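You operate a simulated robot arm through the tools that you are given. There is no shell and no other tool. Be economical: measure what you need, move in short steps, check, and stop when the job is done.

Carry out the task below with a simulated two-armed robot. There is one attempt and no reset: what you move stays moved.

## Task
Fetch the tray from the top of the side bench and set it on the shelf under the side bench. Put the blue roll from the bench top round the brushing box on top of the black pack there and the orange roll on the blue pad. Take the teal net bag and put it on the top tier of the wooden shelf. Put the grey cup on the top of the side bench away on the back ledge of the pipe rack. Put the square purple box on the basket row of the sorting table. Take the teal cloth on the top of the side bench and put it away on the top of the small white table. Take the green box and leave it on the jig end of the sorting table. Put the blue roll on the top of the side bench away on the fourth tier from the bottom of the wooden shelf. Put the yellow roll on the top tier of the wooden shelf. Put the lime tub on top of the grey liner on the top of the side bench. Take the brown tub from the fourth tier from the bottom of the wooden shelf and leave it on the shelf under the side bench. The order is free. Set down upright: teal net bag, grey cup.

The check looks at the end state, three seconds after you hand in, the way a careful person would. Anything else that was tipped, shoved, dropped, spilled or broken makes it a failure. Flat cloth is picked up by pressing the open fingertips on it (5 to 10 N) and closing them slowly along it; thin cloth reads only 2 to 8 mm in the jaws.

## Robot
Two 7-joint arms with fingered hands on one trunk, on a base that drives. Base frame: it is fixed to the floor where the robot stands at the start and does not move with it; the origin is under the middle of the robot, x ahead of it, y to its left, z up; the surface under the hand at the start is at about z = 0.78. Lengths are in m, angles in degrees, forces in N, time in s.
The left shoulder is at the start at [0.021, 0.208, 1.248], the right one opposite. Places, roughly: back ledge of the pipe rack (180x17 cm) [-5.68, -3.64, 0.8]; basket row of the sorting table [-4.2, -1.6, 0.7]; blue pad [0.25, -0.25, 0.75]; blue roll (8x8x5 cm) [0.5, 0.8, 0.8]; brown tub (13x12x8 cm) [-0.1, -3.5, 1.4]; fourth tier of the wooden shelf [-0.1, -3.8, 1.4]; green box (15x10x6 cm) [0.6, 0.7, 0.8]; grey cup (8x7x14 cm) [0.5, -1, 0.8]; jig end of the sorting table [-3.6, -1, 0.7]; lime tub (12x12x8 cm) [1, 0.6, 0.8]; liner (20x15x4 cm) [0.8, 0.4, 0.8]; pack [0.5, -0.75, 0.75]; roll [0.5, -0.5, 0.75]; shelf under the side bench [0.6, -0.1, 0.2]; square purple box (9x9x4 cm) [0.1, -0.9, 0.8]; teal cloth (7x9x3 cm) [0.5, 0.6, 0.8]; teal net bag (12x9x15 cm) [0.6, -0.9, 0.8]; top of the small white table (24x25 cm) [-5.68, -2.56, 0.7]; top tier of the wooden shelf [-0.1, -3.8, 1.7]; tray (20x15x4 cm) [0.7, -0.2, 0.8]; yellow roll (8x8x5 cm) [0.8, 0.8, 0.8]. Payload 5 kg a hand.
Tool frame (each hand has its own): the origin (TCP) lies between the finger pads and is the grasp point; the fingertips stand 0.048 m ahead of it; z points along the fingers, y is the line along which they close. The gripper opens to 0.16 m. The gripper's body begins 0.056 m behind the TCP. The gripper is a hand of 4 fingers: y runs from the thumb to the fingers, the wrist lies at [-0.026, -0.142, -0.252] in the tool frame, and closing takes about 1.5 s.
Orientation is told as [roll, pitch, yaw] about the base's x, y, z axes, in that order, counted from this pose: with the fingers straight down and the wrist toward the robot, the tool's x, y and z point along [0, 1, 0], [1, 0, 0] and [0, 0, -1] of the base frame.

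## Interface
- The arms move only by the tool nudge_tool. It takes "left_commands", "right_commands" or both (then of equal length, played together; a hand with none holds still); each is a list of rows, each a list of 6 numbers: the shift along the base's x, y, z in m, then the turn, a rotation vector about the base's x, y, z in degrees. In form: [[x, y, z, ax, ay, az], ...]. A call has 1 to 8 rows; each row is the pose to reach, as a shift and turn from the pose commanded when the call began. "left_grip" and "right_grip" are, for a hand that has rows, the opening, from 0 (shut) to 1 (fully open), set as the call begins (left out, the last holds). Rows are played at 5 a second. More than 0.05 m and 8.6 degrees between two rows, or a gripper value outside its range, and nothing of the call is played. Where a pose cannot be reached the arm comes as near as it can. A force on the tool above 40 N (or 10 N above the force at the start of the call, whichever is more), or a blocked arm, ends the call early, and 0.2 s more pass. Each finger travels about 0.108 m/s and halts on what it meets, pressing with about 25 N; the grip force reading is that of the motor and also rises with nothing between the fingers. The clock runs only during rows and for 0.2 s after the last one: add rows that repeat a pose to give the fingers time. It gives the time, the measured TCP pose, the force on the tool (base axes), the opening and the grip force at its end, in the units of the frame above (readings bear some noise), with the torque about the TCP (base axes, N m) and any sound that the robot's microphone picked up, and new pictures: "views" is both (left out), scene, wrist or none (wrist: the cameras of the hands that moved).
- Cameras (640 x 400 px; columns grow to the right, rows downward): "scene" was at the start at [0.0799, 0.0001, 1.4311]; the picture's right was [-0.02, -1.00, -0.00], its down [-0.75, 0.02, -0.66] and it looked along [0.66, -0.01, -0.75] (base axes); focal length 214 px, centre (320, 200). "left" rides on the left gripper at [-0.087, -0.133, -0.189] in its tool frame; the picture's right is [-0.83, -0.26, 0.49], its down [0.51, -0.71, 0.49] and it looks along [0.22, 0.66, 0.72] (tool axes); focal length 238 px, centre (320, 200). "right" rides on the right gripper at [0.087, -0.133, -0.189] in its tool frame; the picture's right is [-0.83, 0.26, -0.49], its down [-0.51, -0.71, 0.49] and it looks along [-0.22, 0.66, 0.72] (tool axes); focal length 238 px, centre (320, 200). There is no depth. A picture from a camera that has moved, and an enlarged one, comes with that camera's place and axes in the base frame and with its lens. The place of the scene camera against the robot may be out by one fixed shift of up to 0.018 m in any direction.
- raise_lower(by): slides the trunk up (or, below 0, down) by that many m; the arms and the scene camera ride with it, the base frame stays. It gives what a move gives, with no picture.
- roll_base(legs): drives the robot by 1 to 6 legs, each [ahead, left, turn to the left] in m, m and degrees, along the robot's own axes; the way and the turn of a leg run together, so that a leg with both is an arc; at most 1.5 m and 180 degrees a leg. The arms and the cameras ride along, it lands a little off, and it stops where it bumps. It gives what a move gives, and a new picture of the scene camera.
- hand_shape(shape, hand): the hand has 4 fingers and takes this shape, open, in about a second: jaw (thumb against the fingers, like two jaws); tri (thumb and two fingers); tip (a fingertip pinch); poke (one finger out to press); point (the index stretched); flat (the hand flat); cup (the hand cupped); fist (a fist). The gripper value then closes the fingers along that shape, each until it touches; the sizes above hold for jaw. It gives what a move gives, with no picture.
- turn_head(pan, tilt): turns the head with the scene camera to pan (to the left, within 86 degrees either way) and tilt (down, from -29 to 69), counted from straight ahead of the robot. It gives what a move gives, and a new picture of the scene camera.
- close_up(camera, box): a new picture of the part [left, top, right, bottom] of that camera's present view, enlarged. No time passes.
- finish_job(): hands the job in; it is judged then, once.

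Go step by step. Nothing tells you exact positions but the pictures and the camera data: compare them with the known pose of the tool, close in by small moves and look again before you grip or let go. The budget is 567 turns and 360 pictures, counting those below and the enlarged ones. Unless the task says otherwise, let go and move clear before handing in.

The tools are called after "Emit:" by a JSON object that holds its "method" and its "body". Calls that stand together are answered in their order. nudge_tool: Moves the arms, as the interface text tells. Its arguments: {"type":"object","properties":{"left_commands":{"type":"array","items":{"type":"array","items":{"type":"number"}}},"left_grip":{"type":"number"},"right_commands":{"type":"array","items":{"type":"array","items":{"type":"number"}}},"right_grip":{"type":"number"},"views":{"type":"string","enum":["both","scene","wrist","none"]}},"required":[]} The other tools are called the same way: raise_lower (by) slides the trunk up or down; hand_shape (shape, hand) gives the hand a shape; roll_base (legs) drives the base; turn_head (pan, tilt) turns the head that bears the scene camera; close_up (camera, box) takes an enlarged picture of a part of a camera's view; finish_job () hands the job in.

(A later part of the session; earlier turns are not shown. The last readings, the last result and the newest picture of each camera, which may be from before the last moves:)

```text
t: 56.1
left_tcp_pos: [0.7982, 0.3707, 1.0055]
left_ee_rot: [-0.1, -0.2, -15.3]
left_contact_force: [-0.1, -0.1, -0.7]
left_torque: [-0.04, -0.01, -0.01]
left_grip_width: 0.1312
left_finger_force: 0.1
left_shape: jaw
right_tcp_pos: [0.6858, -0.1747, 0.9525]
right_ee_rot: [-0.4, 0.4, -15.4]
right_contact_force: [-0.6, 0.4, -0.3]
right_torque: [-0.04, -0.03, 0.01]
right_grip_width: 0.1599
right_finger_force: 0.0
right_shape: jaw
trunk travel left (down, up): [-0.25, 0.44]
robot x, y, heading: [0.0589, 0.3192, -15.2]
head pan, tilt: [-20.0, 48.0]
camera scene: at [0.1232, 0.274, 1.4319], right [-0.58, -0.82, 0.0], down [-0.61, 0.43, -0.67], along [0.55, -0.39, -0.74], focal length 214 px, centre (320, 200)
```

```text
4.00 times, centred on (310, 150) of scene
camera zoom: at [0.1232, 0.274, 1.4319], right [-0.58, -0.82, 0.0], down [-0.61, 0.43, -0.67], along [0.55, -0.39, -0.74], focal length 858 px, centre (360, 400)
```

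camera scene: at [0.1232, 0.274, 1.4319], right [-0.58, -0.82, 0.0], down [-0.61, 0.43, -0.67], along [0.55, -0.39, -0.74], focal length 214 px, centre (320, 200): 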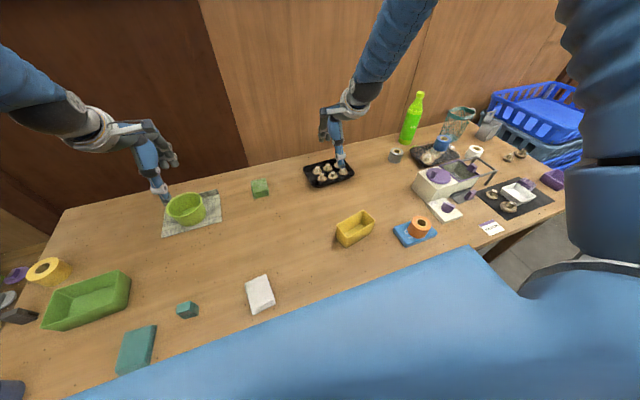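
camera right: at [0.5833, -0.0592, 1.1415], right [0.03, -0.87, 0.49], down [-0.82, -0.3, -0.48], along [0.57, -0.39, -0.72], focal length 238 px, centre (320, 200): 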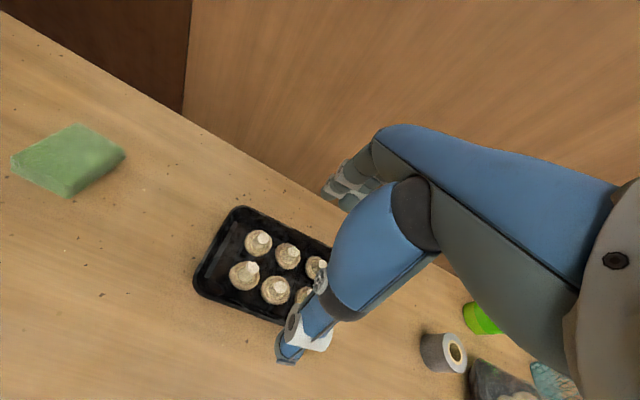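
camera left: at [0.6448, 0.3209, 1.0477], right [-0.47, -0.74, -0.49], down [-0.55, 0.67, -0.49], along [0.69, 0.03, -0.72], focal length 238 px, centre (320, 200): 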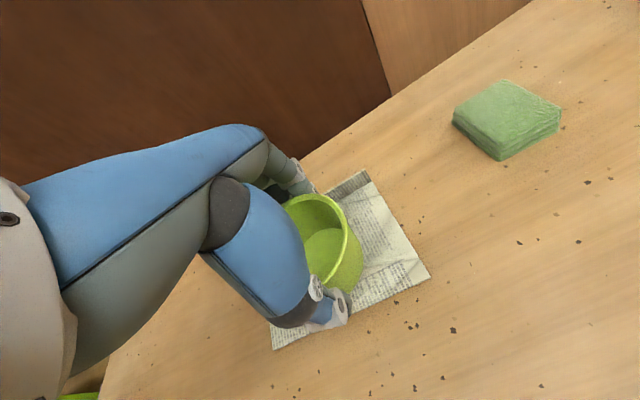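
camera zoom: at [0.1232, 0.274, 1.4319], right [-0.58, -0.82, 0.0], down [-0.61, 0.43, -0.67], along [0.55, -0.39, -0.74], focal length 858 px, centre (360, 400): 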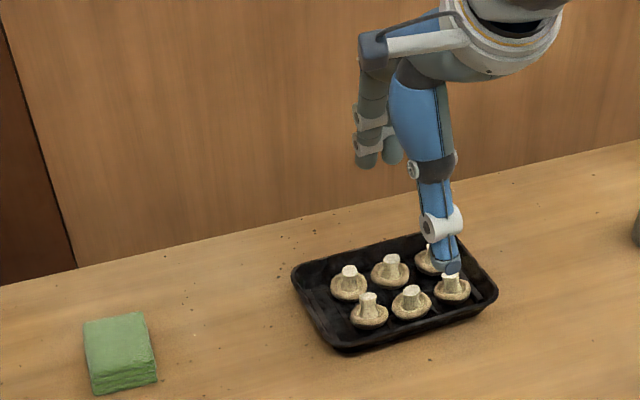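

The tray's centre refines to [0.698, -0.173] with yaw about -12.6°. I'll align and lower.

Emit:
{"method": "nudge_tool", "body": {"right_commands": [[0.012, 0.002, -0.02, 0, 0, 2.6], [0.012, 0.002, -0.05, 0, 0, 2.6], [0.012, 0.002, -0.07, 0, 0, 2.6]], "views": "wrist"}}

Emit:
{"method": "close_up", "body": {"camera": "scene", "box": [270, 100, 398, 200]}}

```text
t: 56.9
left_tcp_pos: [0.7979, 0.369, 1.0045]
left_ee_rot: [-0.1, -0.1, -15.4]
left_contact_force: [-0.2, 0.1, -0.5]
left_torque: [0.02, 0.04, 0.02]
left_grip_width: 0.1309
left_finger_force: 0.0
left_shape: jaw
right_tcp_pos: [0.6993, -0.1708, 0.8806]
right_ee_rot: [-0.3, 0.3, -12.7]
right_contact_force: [0.4, -0.8, 0.7]
right_torque: [0.04, 0.11, 0.03]
right_grip_width: 0.1596
right_finger_force: 0.1
right_shape: jaw
trunk travel left (down, up): [-0.25, 0.44]
robot x, y, heading: [0.0569, 0.3229, -15.2]
head pan, tilt: [-20.0, 48.0]
camera right: at [0.5922, -0.0577, 1.0718], right [0.07, -0.87, 0.49], down [-0.81, -0.34, -0.48], along [0.58, -0.36, -0.73], focal length 238 px, centre (320, 200)
```

right: 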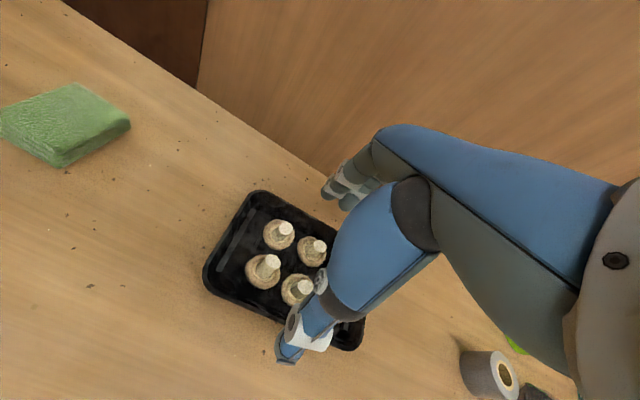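

```text
4.00 times, centred on (334, 150) of scene
camera zoom: at [0.1242, 0.2732, 1.4317], right [-0.58, -0.82, 0.0], down [-0.61, 0.43, -0.67], along [0.55, -0.39, -0.74], focal length 858 px, centre (264, 400)
```

zoom: 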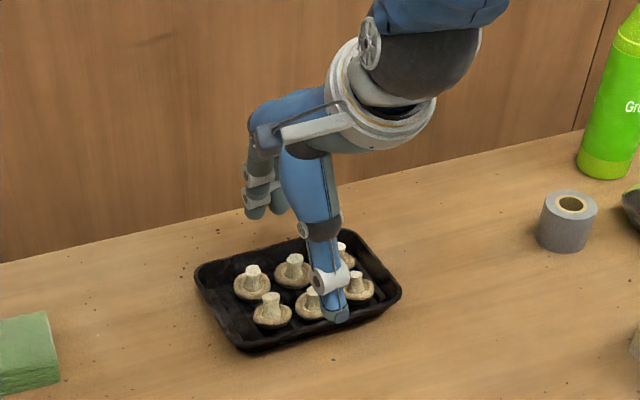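

Emit:
{"method": "nudge_tool", "body": {"right_commands": [[-0.001, 0.002, -0.02, 0, 0, 0], [-0.001, 0.002, -0.035, 0, 0, 0], [-0.001, 0.002, -0.044, 0, 0, 0]], "views": "none"}}

Emit:
{"method": "close_up", "body": {"camera": "scene", "box": [270, 120, 398, 200]}}

```text
t: 57.7
left_tcp_pos: [0.7992, 0.3708, 1.0066]
left_ee_rot: [-0.1, -0.2, -15.4]
left_contact_force: [0.3, 0.0, -0.4]
left_torque: [-0.01, 0.01, 0.01]
left_grip_width: 0.1311
left_finger_force: 0.0
left_shape: jaw
right_tcp_pos: [0.6981, -0.1722, 0.8361]
right_ee_rot: [-0.4, 0.4, -12.8]
right_contact_force: [-0.3, -0.5, 0.4]
right_torque: [0.04, 0.04, 0.05]
right_grip_width: 0.16
right_finger_force: 0.1
right_shape: jaw
trunk travel left (down, up): [-0.25, 0.44]
robot x, y, heading: [0.0566, 0.3206, -15.3]
head pan, tilt: [-20.0, 48.0]
```

```text
5.00 times, centred on (334, 160) of scene
camera zoom: at [0.1238, 0.2735, 1.4318], right [-0.58, -0.82, 0.0], down [-0.61, 0.43, -0.67], along [0.55, -0.39, -0.74], focal length 1072 px, centre (250, 400)
```

zoom: 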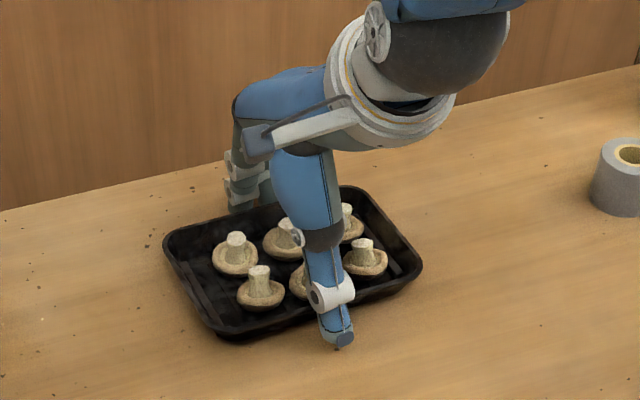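

Both sides are outside the rim, so I'll close.

Emit:
{"method": "nudge_tool", "body": {"right_commands": [[0, 0, 0, 0, 0, 0], [0, 0, 0, 0, 0, 0], [0, 0, 0, 0, 0, 0], [0, 0, 0, 0, 0, 0]], "right_grip": 0.5, "views": "wrist"}}

Emit:
{"method": "close_up", "body": {"camera": "scene", "box": [270, 120, 398, 200]}}

```text
t: 58.7
left_tcp_pos: [0.7971, 0.3706, 1.0061]
left_ee_rot: [-0.1, -0.2, -15.3]
left_contact_force: [-0.8, 1.1, -0.3]
left_torque: [0.02, 0.02, -0.02]
left_grip_width: 0.131
left_finger_force: 0.1
left_shape: jaw
right_tcp_pos: [0.6983, -0.1714, 0.837]
right_ee_rot: [-0.4, 0.5, -12.8]
right_contact_force: [0.2, 0.2, 0.7]
right_torque: [0.02, 0.01, 0.04]
right_grip_width: 0.1344
right_finger_force: 25.3
right_shape: jaw
trunk travel left (down, up): [-0.25, 0.44]
robot x, y, heading: [0.059, 0.323, -15.3]
head pan, tilt: [-20.0, 48.0]
camera right: at [0.5903, -0.0581, 1.0258], right [0.07, -0.87, 0.49], down [-0.81, -0.34, -0.48], along [0.59, -0.36, -0.73], focal length 238 px, centre (320, 200)
```

right: 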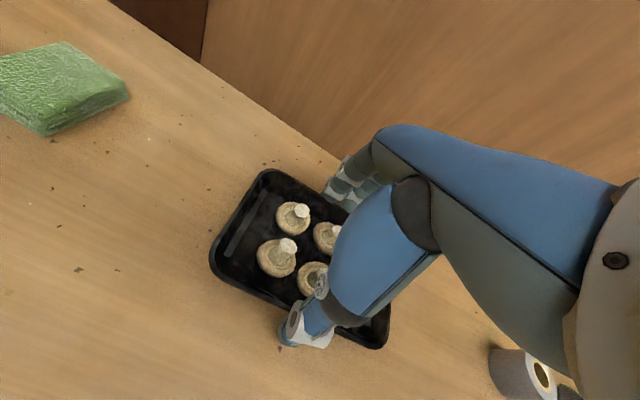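

```text
5.00 times, centred on (334, 160) of scene
camera zoom: at [0.1234, 0.2737, 1.4318], right [-0.58, -0.82, 0.0], down [-0.61, 0.43, -0.67], along [0.55, -0.39, -0.74], focal length 1072 px, centre (250, 400)
```

zoom: 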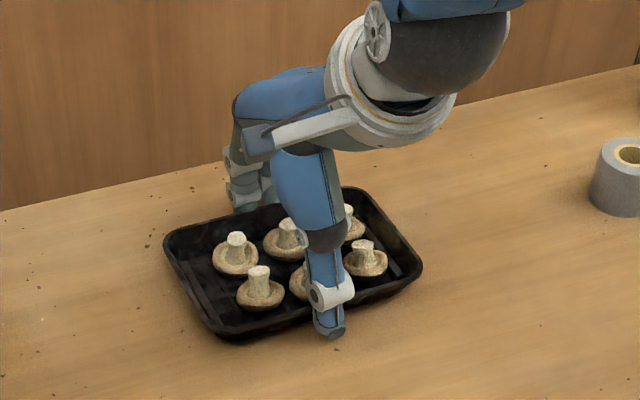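

It's gripped at 13.4 cm. I'll lift slowly and check that the tray stays level.

Emit:
{"method": "nudge_tool", "body": {"right_commands": [[0, 0, 0.015, 0, 0, 0], [0, 0, 0.03, 0, 0, 0], [0, 0, 0.05, 0, 0, 0], [0, 0, 0.07, 0, 0, 0], [0, 0, 0.09, 0, 0, 0]], "views": "wrist"}}

Emit:
{"method": "close_up", "body": {"camera": "scene", "box": [270, 100, 398, 200]}}

```text
t: 59.9
left_tcp_pos: [0.7984, 0.3704, 1.0064]
left_ee_rot: [-0.1, -0.3, -15.4]
left_contact_force: [0.0, 0.3, -0.4]
left_torque: [-0.02, -0.05, 0.02]
left_grip_width: 0.1309
left_finger_force: 0.0
left_shape: jaw
right_tcp_pos: [0.6972, -0.1711, 0.9278]
right_ee_rot: [-0.5, 0.4, -12.8]
right_contact_force: [-1.3, 1.3, -1.7]
right_torque: [-0.06, -0.09, -0.06]
right_grip_width: 0.1345
right_finger_force: 24.9
right_shape: jaw
trunk travel left (down, up): [-0.25, 0.44]
robot x, y, heading: [0.0551, 0.3215, -15.2]
head pan, tilt: [-20.0, 48.0]
camera right: at [0.5902, -0.0578, 1.1165], right [0.07, -0.87, 0.49], down [-0.81, -0.34, -0.48], along [0.58, -0.36, -0.73], focal length 238 px, centre (320, 200)
```

right: 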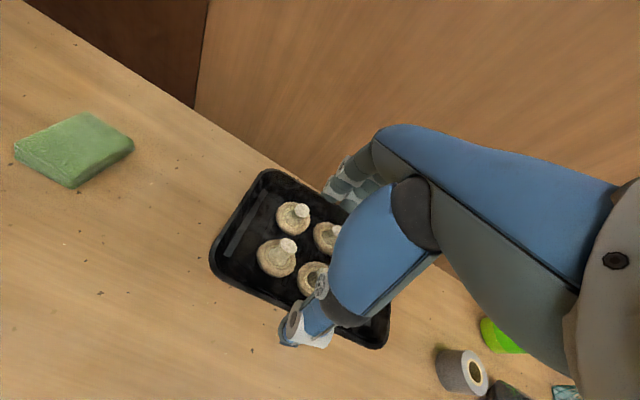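

```text
4.00 times, centred on (334, 150) of scene
camera zoom: at [0.1226, 0.2743, 1.4319], right [-0.58, -0.82, 0.0], down [-0.61, 0.43, -0.67], along [0.55, -0.39, -0.74], focal length 858 px, centre (264, 400)
```

zoom: 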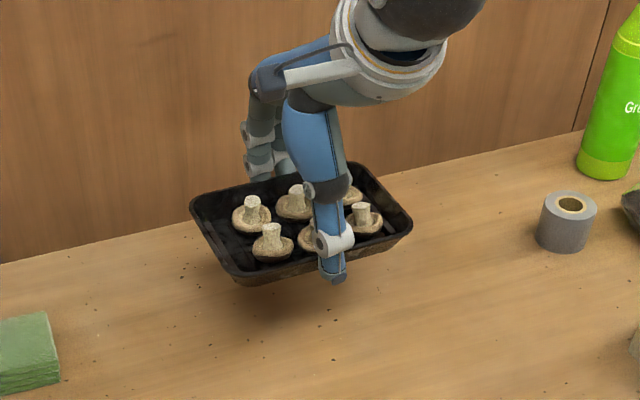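

The tray is held firm and level. I'll raise it a little and back away from the bench.

Emit:
{"method": "nudge_tool", "body": {"right_commands": [[0, 0, 0.03, 0, 0, 0], [0, 0, 0.06, 0, 0, 0]], "views": "none"}}

Emit:
{"method": "roll_base", "body": {"legs": [[-0.72, 0, 0]]}}

Emit:
{"method": "turn_head", "body": {"pan": -15, "tilt": 40}}

```text
t: 60.5
left_tcp_pos: [0.7972, 0.3708, 1.006]
left_ee_rot: [-0.1, -0.2, -15.5]
left_contact_force: [0.0, 0.4, 0.3]
left_torque: [0.01, -0.01, -0.02]
left_grip_width: 0.131
left_finger_force: 0.0
left_shape: jaw
right_tcp_pos: [0.6965, -0.174, 0.9857]
right_ee_rot: [-0.5, 0.5, -12.8]
right_contact_force: [-1.5, 0.0, -3.6]
right_torque: [0.0, -0.1, -0.01]
right_grip_width: 0.1345
right_finger_force: 25.0
right_shape: jaw
trunk travel left (down, up): [-0.25, 0.44]
robot x, y, heading: [0.0586, 0.3196, -15.0]
head pan, tilt: [-20.0, 48.0]
```

```text
t: 64.5
left_tcp_pos: [0.0988, 0.5529, 1.0062]
left_ee_rot: [-0.1, -0.1, -16.5]
left_contact_force: [-1.3, -0.4, 1.4]
left_torque: [-0.02, -0.03, 0.0]
left_grip_width: 0.131
left_finger_force: 0.0
left_shape: jaw
right_tcp_pos: [-0.0135, 0.0101, 0.9854]
right_ee_rot: [-0.3, 0.5, -14.1]
right_contact_force: [-0.4, -0.2, -1.1]
right_torque: [-0.04, -0.05, 0.0]
right_grip_width: 0.1343
right_finger_force: 25.1
right_shape: jaw
trunk travel left (down, up): [-0.25, 0.44]
robot x, y, heading: [-0.6417, 0.5214, -16.4]
head pan, tilt: [-20.0, 48.0]
camera scene: at [-0.578, 0.4711, 1.4319], right [-0.59, -0.8, 0.0], down [-0.6, 0.44, -0.67], along [0.54, -0.4, -0.74], focal length 214 px, centre (320, 200)
```

scene: 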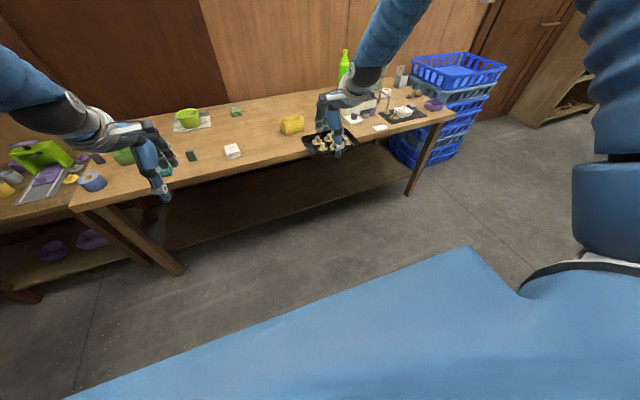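

```text
t: 65.2
left_tcp_pos: [0.0984, 0.5528, 1.0059]
left_ee_rot: [0.0, -0.2, -16.6]
left_contact_force: [-0.6, -0.3, 0.7]
left_torque: [0.0, -0.01, 0.02]
left_grip_width: 0.1311
left_finger_force: 0.1
left_shape: jaw
right_tcp_pos: [-0.0118, 0.0109, 0.9855]
right_ee_rot: [-0.5, 0.3, -14.1]
right_contact_force: [-0.1, -0.6, -2.4]
right_torque: [0.0, -0.03, 0.0]
right_grip_width: 0.1344
right_finger_force: 25.0
right_shape: jaw
trunk travel left (down, up): [-0.25, 0.44]
robot x, y, heading: [-0.6427, 0.5222, -16.5]
head pan, tilt: [-15.0, 40.0]
camera scene: at [-0.568, 0.4733, 1.4432], right [-0.52, -0.85, 0.0], down [-0.55, 0.34, -0.77], along [0.65, -0.4, -0.64], focal length 214 px, centre (320, 200)
```

scene: 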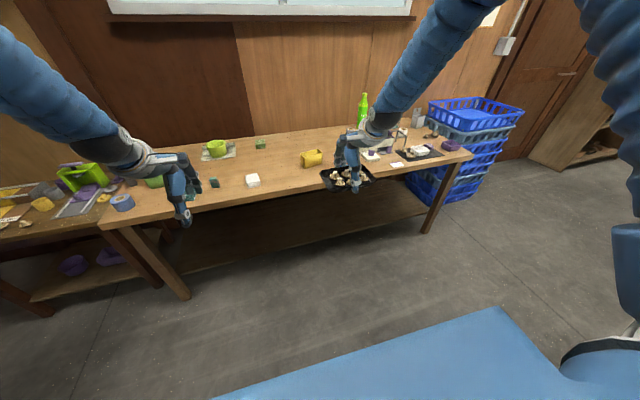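

The shelf is empty and its front edge is about 0.1 m behind the bench edge. I'll square up, back off slightly, lift the free left hand and then lower the trunk.

Emit:
{"method": "roll_base", "body": {"legs": [[-0.1, 0, 2.2]]}}

Emit:
{"method": "nudge_tool", "body": {"left_commands": [[-0.02, 0.02, 0.04, 0, 0, 0], [-0.04, 0.04, 0.08, 0, 0, 0], [-0.06, 0.06, 0.12, 0, 0, 0], [-0.08, 0.06, 0.16, 0, 0, 0], [-0.1, 0.06, 0.2, 0, 0, 0], [-0.1, 0.06, 0.245, 0, 0, 0], [-0.1, 0.06, 0.29, 0, 0, 0]], "views": "none"}}

Emit:
{"method": "raise_lower", "body": {"by": -0.25}}

```text
t: 66.3
left_tcp_pos: [0.0007, 0.6106, 1.0068]
left_ee_rot: [-0.1, -0.2, -14.2]
left_contact_force: [-1.2, -0.2, 1.2]
left_torque: [-0.02, -0.1, -0.01]
left_grip_width: 0.1309
left_finger_force: 0.1
left_shape: jaw
right_tcp_pos: [-0.0864, 0.0641, 0.9864]
right_ee_rot: [-0.4, 0.3, -11.6]
right_contact_force: [-0.3, 0.3, 0.1]
right_torque: [-0.04, -0.1, -0.02]
right_grip_width: 0.1343
right_finger_force: 24.9
right_shape: jaw
trunk travel left (down, up): [-0.25, 0.44]
robot x, y, heading: [-0.738, 0.5471, -13.9]
head pan, tilt: [-15.0, 40.0]
camera scene: at [-0.6628, 0.5034, 1.4434], right [-0.49, -0.87, 0.0], down [-0.56, 0.31, -0.77], along [0.67, -0.37, -0.64], focal length 214 px, centre (320, 200)
```

scene: 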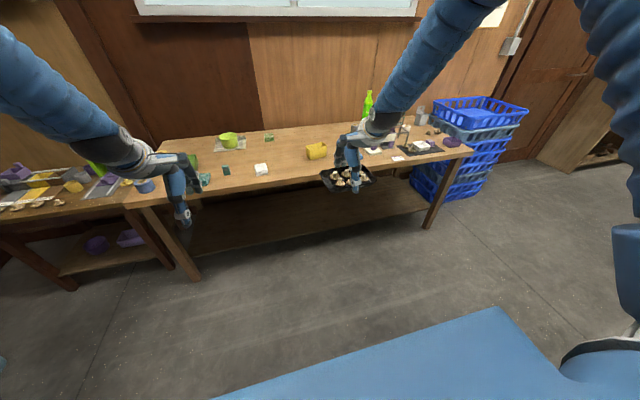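

```text
t: 67.9
left_tcp_pos: [-0.0821, 0.6691, 1.1691]
left_ee_rot: [0.0, 0.3, -14.1]
left_contact_force: [-0.2, 0.0, 0.3]
left_torque: [0.02, 0.03, -0.01]
left_grip_width: 0.1312
left_finger_force: 0.1
left_shape: jaw
left hand out of reach, approached as far as the arm can: row 5, 6, 7
right_tcp_pos: [-0.0858, 0.0637, 0.9844]
right_ee_rot: [-0.4, 0.4, -11.7]
right_contact_force: [0.3, -0.2, -1.8]
right_torque: [0.03, 0.02, 0.04]
right_grip_width: 0.1345
right_finger_force: 25.1
right_shape: jaw
trunk travel left (down, up): [-0.25, 0.44]
robot x, y, heading: [-0.7355, 0.5462, -13.9]
head pan, tilt: [-15.0, 40.0]
```

```text
t: 70.5
left_tcp_pos: [-0.0812, 0.6704, 0.9202]
left_ee_rot: [0.0, 0.2, -14.1]
left_contact_force: [-0.1, 0.4, -0.1]
left_torque: [0.02, 0.03, -0.01]
left_grip_width: 0.1311
left_finger_force: 0.0
left_shape: jaw
right_tcp_pos: [-0.0859, 0.0639, 0.7351]
right_ee_rot: [-0.4, 0.3, -11.6]
right_contact_force: [0.2, 0.8, -1.1]
right_torque: [0.01, -0.01, -0.02]
right_grip_width: 0.1344
right_finger_force: 24.9
right_shape: jaw
trunk travel left (down, up): [0.0, 0.69]
robot x, y, heading: [-0.7361, 0.5419, -14.0]
head pan, tilt: [-15.0, 40.0]
```

The trunk is down. I'll lower the tray in front of the bench, keeping it level.

Emit:
{"method": "nudge_tool", "body": {"right_commands": [[-0.005, 0.001, -0.045, 0, 0, 0], [-0.01, 0.002, -0.09, 0, 0, 0], [-0.015, 0.004, -0.135, 0, 0, 0], [-0.02, 0.005, -0.18, 0, 0, 0], [-0.025, 0.006, -0.225, 0, 0, 0], [-0.03, 0.008, -0.27, 0, 0, 0]]}}

```text
t: 71.9
left_tcp_pos: [-0.0833, 0.6691, 0.9203]
left_ee_rot: [0.0, 0.2, -14.1]
left_contact_force: [0.4, -0.4, 0.0]
left_torque: [0.04, 0.04, 0.01]
left_grip_width: 0.1309
left_finger_force: 0.0
left_shape: jaw
right_tcp_pos: [-0.1143, 0.0689, 0.4633]
right_ee_rot: [-0.4, 0.2, -11.7]
right_contact_force: [2.0, -1.0, -1.1]
right_torque: [0.07, 0.17, 0.03]
right_grip_width: 0.1344
right_finger_force: 25.4
right_shape: jaw
trunk travel left (down, up): [0.0, 0.69]
robot x, y, heading: [-0.7361, 0.5447, -14.1]
head pan, tilt: [-15.0, 40.0]
camera scene: at [-0.6611, 0.5026, 1.1931], right [-0.49, -0.87, 0.0], down [-0.56, 0.31, -0.77], along [0.67, -0.37, -0.64], focal length 214 px, centre (320, 200)
camera right: at [-0.2241, 0.1806, 0.6537], right [0.09, -0.87, 0.49], down [-0.8, -0.36, -0.48], along [0.59, -0.35, -0.72], focal length 238 px, centre (320, 200)
```

scene: 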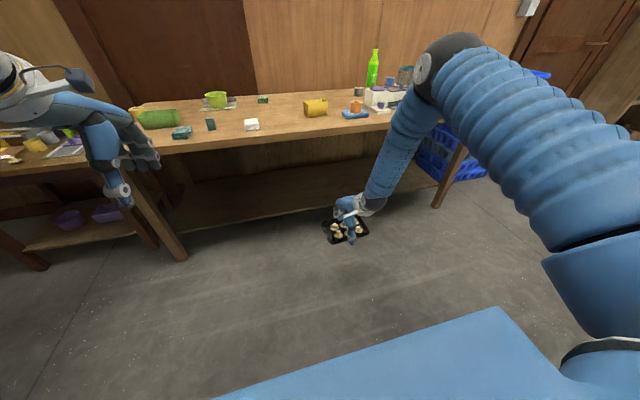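
right: 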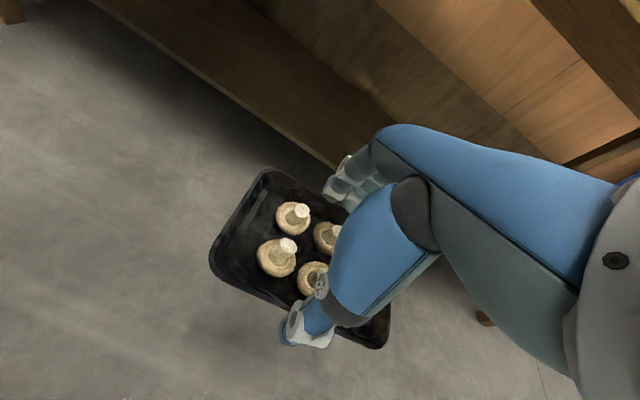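

Emit:
{"method": "nudge_tool", "body": {"right_commands": [[0, 0, -0.045, 0, 0, 0], [0, 0, -0.09, 0, 0, 0], [0, 0, -0.135, 0, 0, 0], [0, 0, -0.175, 0, 0, 0]]}}

```text
t: 72.9
left_tcp_pos: [-0.0817, 0.6706, 0.9192]
left_ee_rot: [0.0, 0.2, -14.1]
left_contact_force: [0.8, -0.2, 0.2]
left_torque: [0.05, 0.01, -0.03]
left_grip_width: 0.1309
left_finger_force: 0.1
left_shape: jaw
right_tcp_pos: [-0.1142, 0.0689, 0.291]
right_ee_rot: [-0.4, 0.3, -11.7]
right_contact_force: [2.4, -0.1, -0.5]
right_torque: [0.08, 0.13, 0.03]
right_grip_width: 0.1344
right_finger_force: 25.1
right_shape: jaw
trunk travel left (down, up): [0.0, 0.69]
robot x, y, heading: [-0.7378, 0.5447, -14.1]
head pan, tilt: [-15.0, 40.0]
camera scene: at [-0.6611, 0.5026, 1.1931], right [-0.49, -0.87, 0.0], down [-0.56, 0.31, -0.77], along [0.67, -0.37, -0.64], focal length 214 px, centre (320, 200)
camera right: at [-0.2247, 0.181, 0.4812], right [0.09, -0.87, 0.49], down [-0.8, -0.35, -0.48], along [0.59, -0.35, -0.72], focal length 238 px, centre (320, 200)
```

scene: 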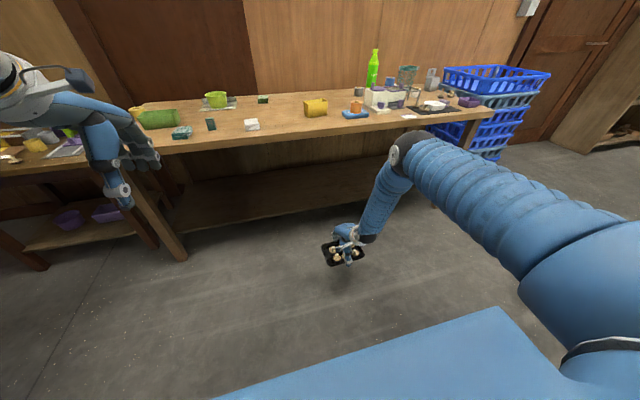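
right: 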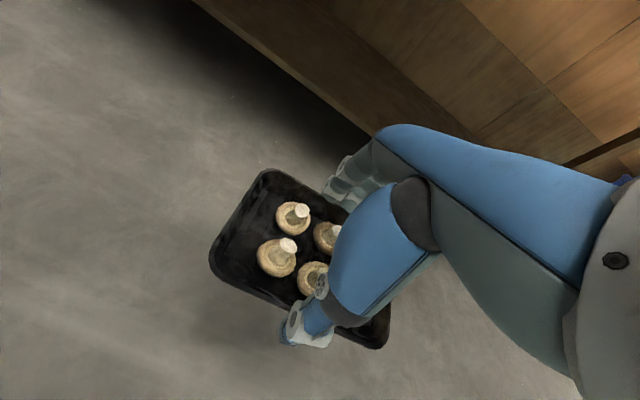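

The elbow is still bent over where the bench edge will be. I'll stretch the arm ahead in free space to straighten it before going under.

Emit:
{"method": "nudge_tool", "body": {"right_commands": [[0.039, -0.01, 0, 0, 0, 0], [0.078, -0.02, 0, 0, 0, 0], [0.116, -0.029, 0, 0, 0, 0], [0.155, -0.039, 0, 0, 0, 0]], "views": "scene"}}

```text
t: 73.9
left_tcp_pos: [-0.0818, 0.6695, 0.9198]
left_ee_rot: [-0.1, 0.1, -14.1]
left_contact_force: [0.3, -0.3, 0.0]
left_torque: [0.02, 0.03, 0.0]
left_grip_width: 0.1313
left_finger_force: 0.1
left_shape: jaw
right_tcp_pos: [0.0382, 0.0332, 0.2897]
right_ee_rot: [-0.4, 0.5, -11.8]
right_contact_force: [-0.3, -0.8, -0.4]
right_torque: [0.12, 0.0, 0.05]
right_grip_width: 0.134
right_finger_force: 24.9
right_shape: jaw
trunk travel left (down, up): [0.0, 0.69]
robot x, y, heading: [-0.7376, 0.5398, -14.3]
head pan, tilt: [-15.0, 40.0]
camera scene: at [-0.6611, 0.5029, 1.1931], right [-0.49, -0.87, 0.0], down [-0.56, 0.31, -0.77], along [0.67, -0.37, -0.64], focal length 214 px, centre (320, 200)
```

scene: 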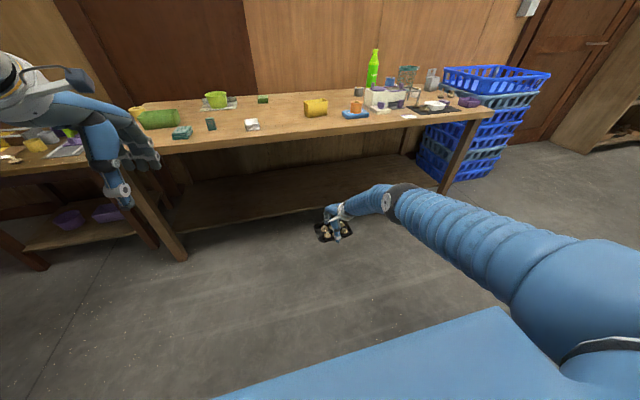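

The arm is now nearly straight and low. I'll raise the tray 3 cm for clearance over the shelf and drive in partway.

Emit:
{"method": "nudge_tool", "body": {"right_commands": [[0.02, -0.005, 0.03, 0, 0, 0]], "views": "none"}}

Emit:
{"method": "roll_base", "body": {"legs": [[0.18, 0, 0]]}}

Emit:
{"method": "close_up", "body": {"camera": "right", "box": [0, 0, 640, 400]}}

```text
t: 74.3
left_tcp_pos: [-0.0829, 0.6699, 0.9208]
left_ee_rot: [0.0, 0.1, -14.1]
left_contact_force: [-0.4, 0.3, 0.0]
left_torque: [-0.05, -0.07, 0.01]
left_grip_width: 0.1309
left_finger_force: 0.1
left_shape: jaw
right_tcp_pos: [0.0582, 0.0287, 0.3199]
right_ee_rot: [-0.3, 0.5, -11.6]
right_contact_force: [-2.8, 0.1, -3.6]
right_torque: [-0.07, -0.19, -0.06]
right_grip_width: 0.1339
right_finger_force: 25.1
right_shape: jaw
trunk travel left (down, up): [0.0, 0.69]
robot x, y, heading: [-0.7409, 0.5422, -13.8]
head pan, tilt: [-15.0, 40.0]
```

```text
t: 75.8
left_tcp_pos: [0.0991, 0.6241, 0.9198]
left_ee_rot: [-0.1, 0.2, -14.2]
left_contact_force: [0.9, 0.3, -1.1]
left_torque: [0.0, 0.06, 0.0]
left_grip_width: 0.131
left_finger_force: 0.1
left_shape: jaw
right_tcp_pos: [0.2385, -0.0177, 0.3192]
right_ee_rot: [-0.4, 0.4, -11.7]
right_contact_force: [0.3, 0.4, -2.4]
right_torque: [-0.01, -0.01, -0.03]
right_grip_width: 0.134
right_finger_force: 25.0
right_shape: jaw
trunk travel left (down, up): [0.0, 0.69]
robot x, y, heading: [-0.56, 0.5023, -14.0]
head pan, tilt: [-15.0, 40.0]
camera scene: at [-0.4802, 0.4573, 1.1931], right [-0.49, -0.87, 0.0], down [-0.56, 0.31, -0.77], along [0.67, -0.37, -0.64], focal length 214 px, centre (320, 200)
```

scene: 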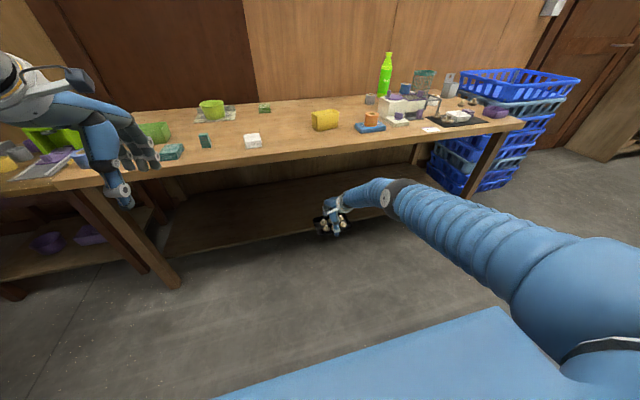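

```text
1.00 times, centred on (320, 200) of right (not enlarged: the box is as wide or as high as the picture)
camera zoom: at [0.1291, 0.0937, 0.5095], right [0.09, -0.87, 0.49], down [-0.8, -0.35, -0.48], along [0.59, -0.35, -0.73], focal length 238 px, centre (320, 200)
```

zoom: 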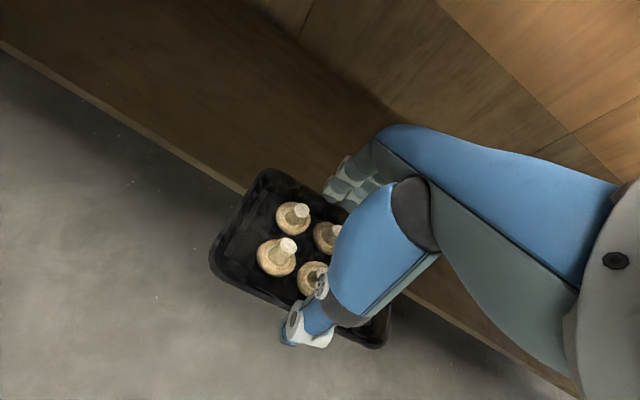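

The shelf's front edge is at about 0.308 m ahead in the bench frame. I'll drive the remaining 0.165 m.

Emit:
{"method": "roll_base", "body": {"legs": [[0.165, 0, 0]]}}

Emit:
{"method": "close_up", "body": {"camera": "right", "box": [0, 0, 640, 400]}}

```text
t: 77.3
left_tcp_pos: [0.2614, 0.5787, 0.918]
left_ee_rot: [0.0, 0.3, -14.4]
left_contact_force: [1.1, -0.9, -0.5]
left_torque: [0.01, 0.11, -0.04]
left_grip_width: 0.1311
left_finger_force: 0.0
left_shape: jaw
right_tcp_pos: [0.3983, -0.0623, 0.319]
right_ee_rot: [-0.4, 0.5, -12.0]
right_contact_force: [0.1, -0.8, -1.6]
right_torque: [-0.01, -0.01, 0.0]
right_grip_width: 0.1341
right_finger_force: 25.1
right_shape: jaw
trunk travel left (down, up): [0.0, 0.69]
robot x, y, heading: [-0.3962, 0.4585, -14.1]
head pan, tilt: [-15.0, 40.0]
camera scene: at [-0.3192, 0.4158, 1.1931], right [-0.49, -0.87, 0.0], down [-0.56, 0.32, -0.77], along [0.67, -0.38, -0.64], focal length 214 px, centre (320, 200)
```

scene: 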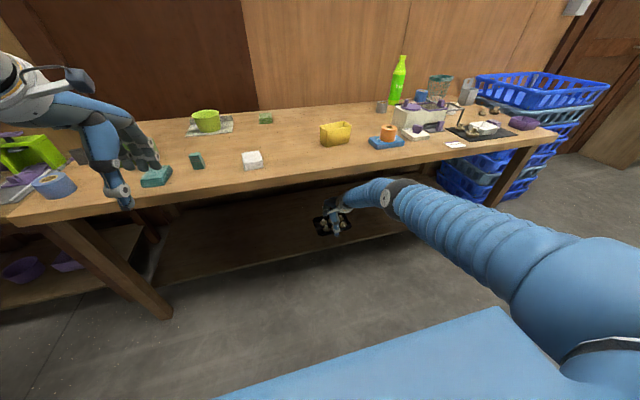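

```text
1.00 times, centred on (320, 200) of right (not enlarged: the box is as wide or as high as the picture)
camera zoom: at [0.288, 0.0493, 0.509], right [0.08, -0.87, 0.49], down [-0.8, -0.35, -0.48], along [0.59, -0.35, -0.73], focal length 238 px, centre (320, 200)
```

zoom: 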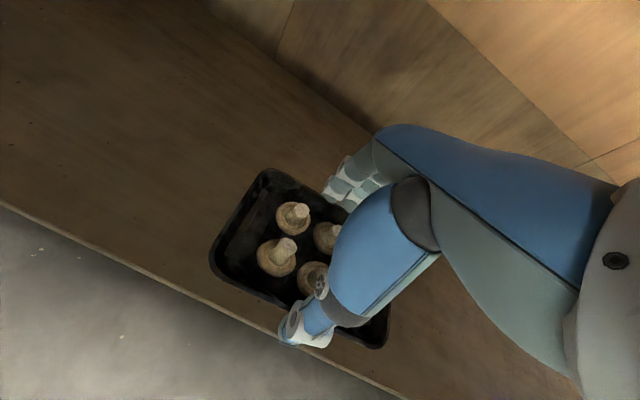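

The shelf's top is really at about z 0.17 with its edge at 0.33 ahead, so I need about 4 cm more depth. I'll lower first, then reach in by arm.

Emit:
{"method": "nudge_tool", "body": {"right_commands": [[0, 0, -0.03, 0, 0, 0], [0, 0, -0.06, 0, 0, 0], [0.02, -0.005, -0.065, 0, 0, 0], [0.04, -0.01, -0.065, 0, 0, 0]]}}

```text
t: 78.3
left_tcp_pos: [0.2612, 0.5789, 0.9206]
left_ee_rot: [-0.1, 0.2, -14.5]
left_contact_force: [0.5, -0.1, -0.3]
left_torque: [0.02, 0.0, 0.0]
left_grip_width: 0.1311
left_finger_force: 0.0
left_shape: jaw
right_tcp_pos: [0.3886, -0.0642, 0.2908]
right_ee_rot: [-0.4, 0.5, -12.0]
right_contact_force: [-0.9, 0.8, -2.0]
right_torque: [0.0, -0.02, 0.0]
right_grip_width: 0.134
right_finger_force: 24.9
right_shape: jaw
right hand out of reach, approached as far as the arm can: row 1, 2, 3, 4
trunk travel left (down, up): [0.0, 0.69]
robot x, y, heading: [-0.3898, 0.4611, -14.5]
head pan, tilt: [-15.0, 40.0]
camera scene: at [-0.3199, 0.416, 1.1933], right [-0.49, -0.87, 0.0], down [-0.56, 0.32, -0.77], along [0.67, -0.38, -0.64], focal length 214 px, centre (320, 200)
camera right: at [0.2783, 0.0466, 0.4794], right [0.08, -0.87, 0.49], down [-0.8, -0.35, -0.48], along [0.59, -0.35, -0.73], focal length 238 px, centre (320, 200)
```

scene: 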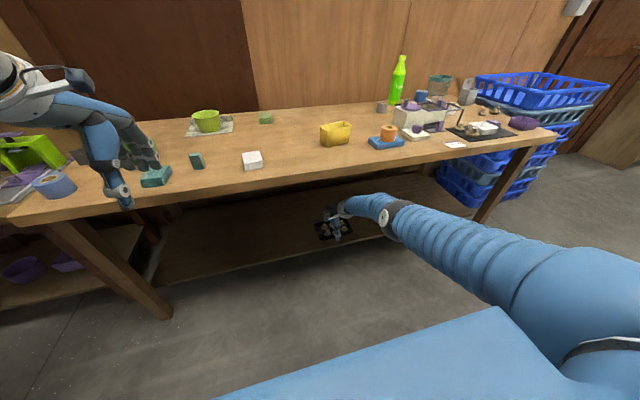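
right: 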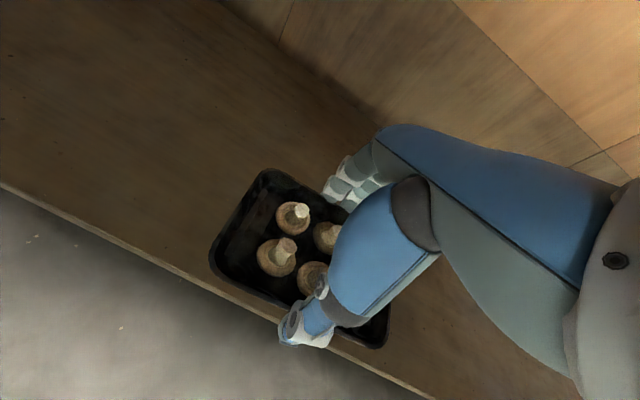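

The arm is fully stretched, so I'll drive 7 cm further and then lower.

Emit:
{"method": "roll_base", "body": {"legs": [[0.07, 0, 0]]}}

Emit:
{"method": "nudge_tool", "body": {"right_commands": [[-0.01, 0.003, -0.02, 0, 0, 0], [-0.02, 0.005, -0.035, 0, 0, 0], [-0.02, 0.005, -0.045, 0, 0, 0]]}}

```text
t: 79.3
left_tcp_pos: [0.3278, 0.5616, 0.9193]
left_ee_rot: [0.1, 0.3, -14.4]
left_contact_force: [0.5, 0.3, -0.2]
left_torque: [0.0, 0.1, -0.01]
left_grip_width: 0.1311
left_finger_force: 0.1
left_shape: jaw
right_tcp_pos: [0.4537, -0.0827, 0.2893]
right_ee_rot: [-0.5, 0.6, -12.1]
right_contact_force: [0.3, -0.2, -3.6]
right_torque: [0.02, -0.03, -0.01]
right_grip_width: 0.1341
right_finger_force: 25.3
right_shape: jaw
trunk travel left (down, up): [0.0, 0.69]
robot x, y, heading: [-0.3317, 0.4409, -14.7]
head pan, tilt: [-15.0, 40.0]
camera scene: at [-0.2524, 0.3986, 1.1931], right [-0.49, -0.87, 0.0], down [-0.56, 0.32, -0.77], along [0.67, -0.38, -0.64], focal length 214 px, centre (320, 200)
```

scene: 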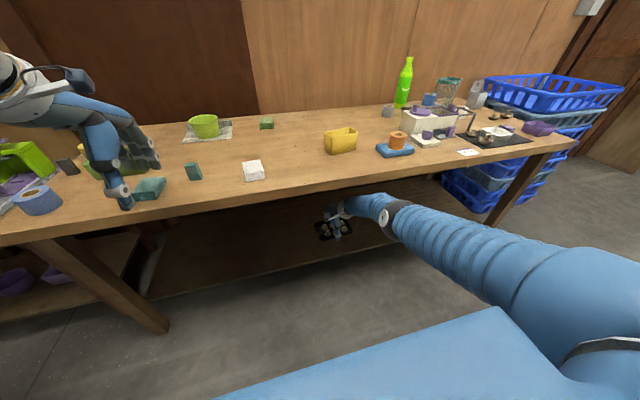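

```text
t: 80.1
left_tcp_pos: [0.3274, 0.5622, 0.9197]
left_ee_rot: [-0.1, 0.2, -14.5]
left_contact_force: [-0.7, -1.1, -0.3]
left_torque: [0.04, -0.04, -0.02]
left_grip_width: 0.131
left_finger_force: 0.0
left_shape: jaw
right_tcp_pos: [0.4329, -0.0757, 0.255]
right_ee_rot: [-0.4, 0.5, -12.0]
right_contact_force: [-0.1, -0.5, -1.0]
right_torque: [-0.01, 0.01, -0.02]
right_grip_width: 0.1341
right_finger_force: 24.7
right_shape: jaw
right hand out of reach, approached as far as the arm can: row 3
trunk travel left (down, up): [0.0, 0.69]
robot x, y, heading: [-0.3275, 0.44, -14.6]
head pan, tilt: [-15.0, 40.0]
camera scene: at [-0.2534, 0.3988, 1.1933], right [-0.49, -0.87, 0.0], down [-0.56, 0.32, -0.77], along [0.67, -0.38, -0.64], focal length 214 px, centre (320, 200)
camera right: at [0.3239, 0.036, 0.4444], right [0.08, -0.87, 0.49], down [-0.8, -0.35, -0.48], along [0.59, -0.35, -0.73], focal length 238 px, centre (320, 200)
```

scene: 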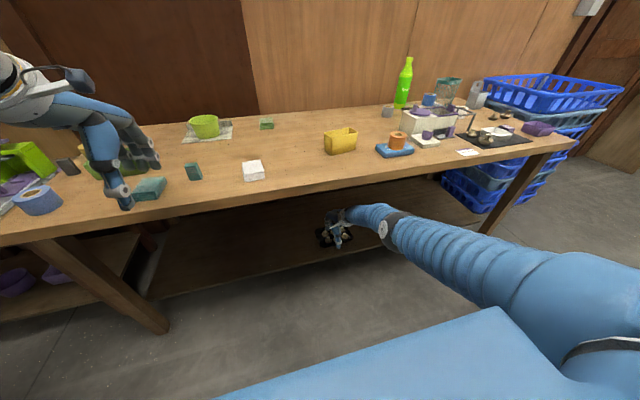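
right: 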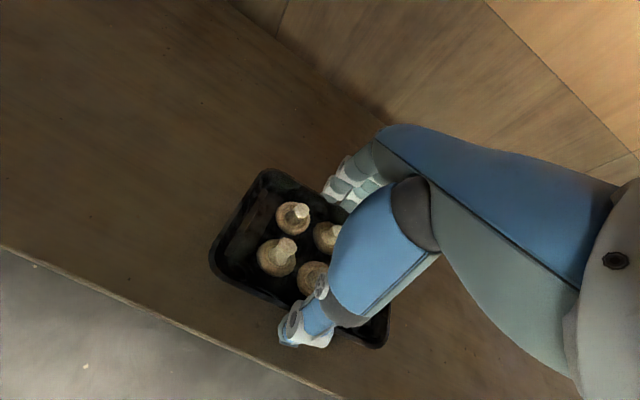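

Emit:
{"method": "roll_base", "body": {"legs": [[0.04, 0, 0]]}}

Emit:
{"method": "nudge_tool", "body": {"right_commands": [[-0.01, 0.003, -0.008, 0, 0, 0], [-0.015, 0.004, -0.016, 0, 0, 0], [-0.02, 0.005, -0.022, 0, 0, 0]], "views": "none"}}

```text
t: 81.0
left_tcp_pos: [0.366, 0.551, 0.9185]
left_ee_rot: [0.0, 0.2, -14.5]
left_contact_force: [0.5, -0.9, -1.4]
left_torque: [0.01, 0.08, -0.02]
left_grip_width: 0.1313
left_finger_force: 0.1
left_shape: jaw
right_tcp_pos: [0.4706, -0.0882, 0.2524]
right_ee_rot: [-0.4, 0.5, -12.1]
right_contact_force: [0.6, 0.3, -0.9]
right_torque: [0.02, -0.03, 0.01]
right_grip_width: 0.1341
right_finger_force: 25.1
right_shape: jaw
trunk travel left (down, up): [0.0, 0.69]
robot x, y, heading: [-0.2888, 0.4301, -14.8]
head pan, tilt: [-15.0, 40.0]
camera scene: at [-0.2139, 0.3885, 1.1931], right [-0.49, -0.87, 0.0], down [-0.56, 0.32, -0.77], along [0.67, -0.38, -0.64], focal length 214 px, centre (320, 200)
```

scene: 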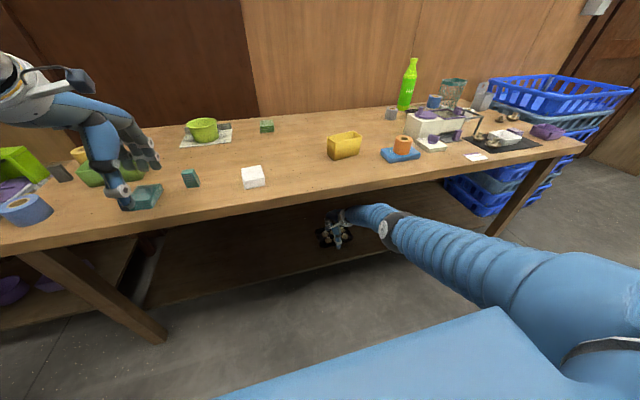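

```text
t: 81.8
left_tcp_pos: [0.3659, 0.5532, 0.9198]
left_ee_rot: [0.1, 0.1, -14.5]
left_contact_force: [0.3, -0.2, 1.4]
left_torque: [0.01, 0.02, 0.01]
left_grip_width: 0.1311
left_finger_force: 0.1
left_shape: jaw
right_tcp_pos: [0.455, -0.0823, 0.2359]
right_ee_rot: [-0.5, 0.2, -12.1]
right_contact_force: [3.2, 0.3, 12.6]
right_torque: [0.2, 0.58, 0.08]
right_grip_width: 0.1336
right_finger_force: 25.5
right_shape: jaw
trunk travel left (down, up): [0.0, 0.69]
robot x, y, heading: [-0.2895, 0.4287, -14.5]
head pan, tilt: [-15.0, 40.0]
```

The tray rests on the shelf (contact at 12 N). I'll release, rise, and check.

Emit:
{"method": "nudge_tool", "body": {"right_commands": [[0, 0, 0.002, 0, 0, 0], [0, 0, 0.002, 0, 0, 0], [0, 0, 0.002, 0, 0, 0]], "right_grip": 1, "views": "none"}}

Emit:
{"method": "nudge_tool", "body": {"right_commands": [[0, 0, 0.02, 0, 0, 0], [0, 0, 0.045, 0, 0, 0], [0, 0, 0.07, 0, 0, 0], [0, 0, 0.085, 0, 0, 0]]}}

```text
t: 82.6
left_tcp_pos: [0.3655, 0.5515, 0.9183]
left_ee_rot: [0.0, 0.2, -14.4]
left_contact_force: [-0.8, -0.1, -0.2]
left_torque: [0.0, -0.02, 0.02]
left_grip_width: 0.131
left_finger_force: 0.0
left_shape: jaw
right_tcp_pos: [0.4515, -0.0809, 0.233]
right_ee_rot: [-0.4, 0.5, -12.1]
right_contact_force: [-0.6, 0.0, -0.8]
right_torque: [-0.01, -0.01, 0.03]
right_grip_width: 0.1597
right_finger_force: 0.0
right_shape: jaw
trunk travel left (down, up): [0.0, 0.69]
robot x, y, heading: [-0.2925, 0.4313, -14.6]
head pan, tilt: [-15.0, 40.0]
```

```text
t: 83.7
left_tcp_pos: [0.3632, 0.5505, 0.9223]
left_ee_rot: [-0.1, 0.1, -14.8]
left_contact_force: [-0.2, 0.8, 0.6]
left_torque: [-0.08, 0.0, -0.03]
left_grip_width: 0.1309
left_finger_force: 0.0
left_shape: jaw
right_tcp_pos: [0.3975, -0.0685, 0.2617]
right_ee_rot: [-0.2, 4.4, -12.2]
right_contact_force: [4.4, -1.1, 9.0]
right_torque: [-0.49, -1.15, 0.05]
right_grip_width: 0.1596
right_finger_force: 0.0
right_shape: jaw
trunk travel left (down, up): [0.0, 0.69]
robot x, y, heading: [-0.2944, 0.4341, -14.8]
head pan, tilt: [-15.0, 40.0]
stopped in row 4 (right hand): the force on the tool passed its limit at 43 N (the readings are from after the stop); the commanded pose is now the measured one
camera scene: at [-0.2182, 0.3897, 1.1953], right [-0.5, -0.87, 0.0], down [-0.56, 0.32, -0.77], along [0.67, -0.38, -0.64], focal length 214 px, centre (320, 200)
camera right: at [0.3012, 0.0405, 0.4601], right [0.11, -0.88, 0.47], down [-0.83, -0.34, -0.43], along [0.54, -0.34, -0.77], focal length 238 px, centre (320, 200)
```

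scene: 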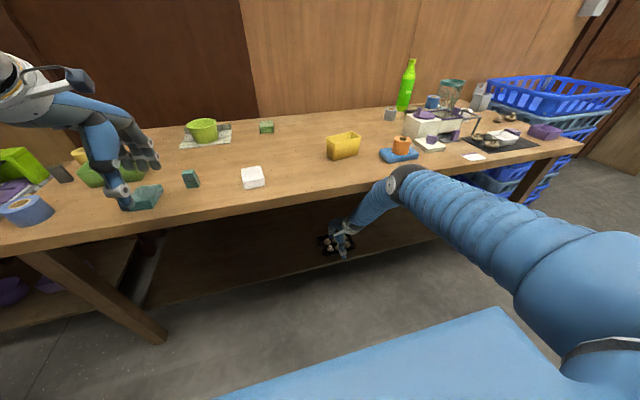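
right: 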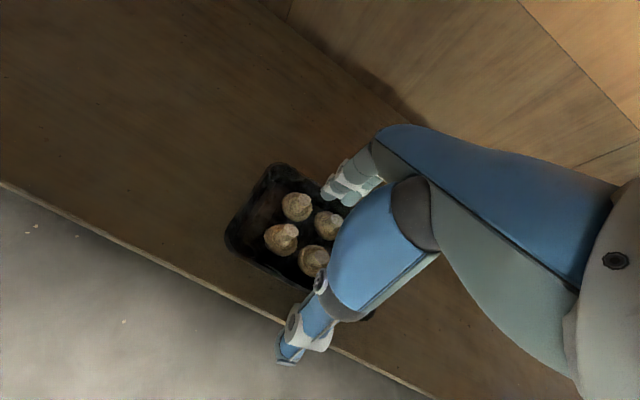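

The elbow rose into the bench edge and dragged the hand back. I'll look closely at the tray.

Emit:
{"method": "close_up", "body": {"camera": "right", "box": [200, 140, 440, 370]}}

Emit:
{"method": "close_up", "body": {"camera": "scene", "box": [290, 150, 450, 270]}}

```text
1.74 times, centred on (320, 255) of right
camera zoom: at [0.3012, 0.0405, 0.4601], right [0.11, -0.88, 0.47], down [-0.83, -0.34, -0.43], along [0.54, -0.34, -0.77], focal length 414 px, centre (320, 104)
```

zoom: 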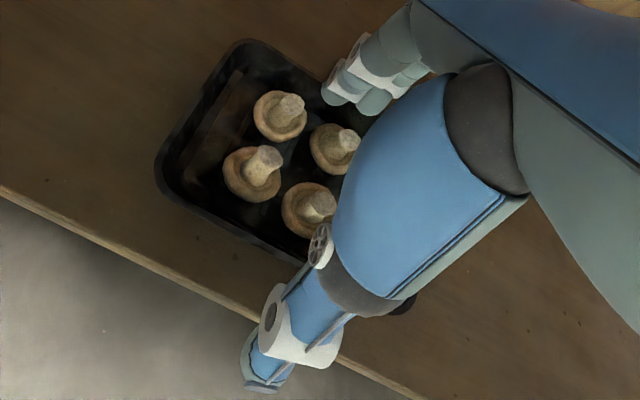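

```text
3.33 times, centred on (370, 210) of scene
camera zoom: at [-0.2182, 0.3897, 1.1953], right [-0.5, -0.87, 0.0], down [-0.56, 0.32, -0.77], along [0.67, -0.38, -0.64], focal length 715 px, centre (153, 167)
```

zoom: 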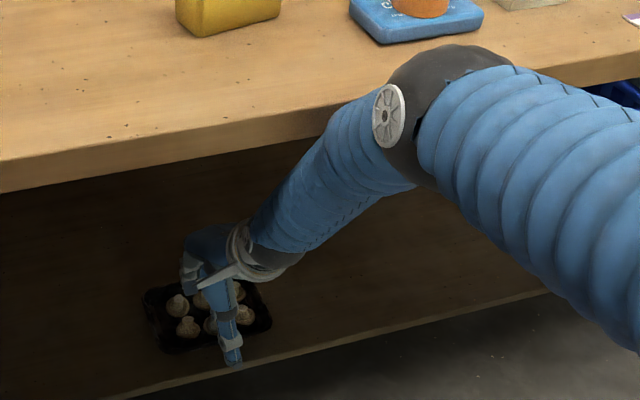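

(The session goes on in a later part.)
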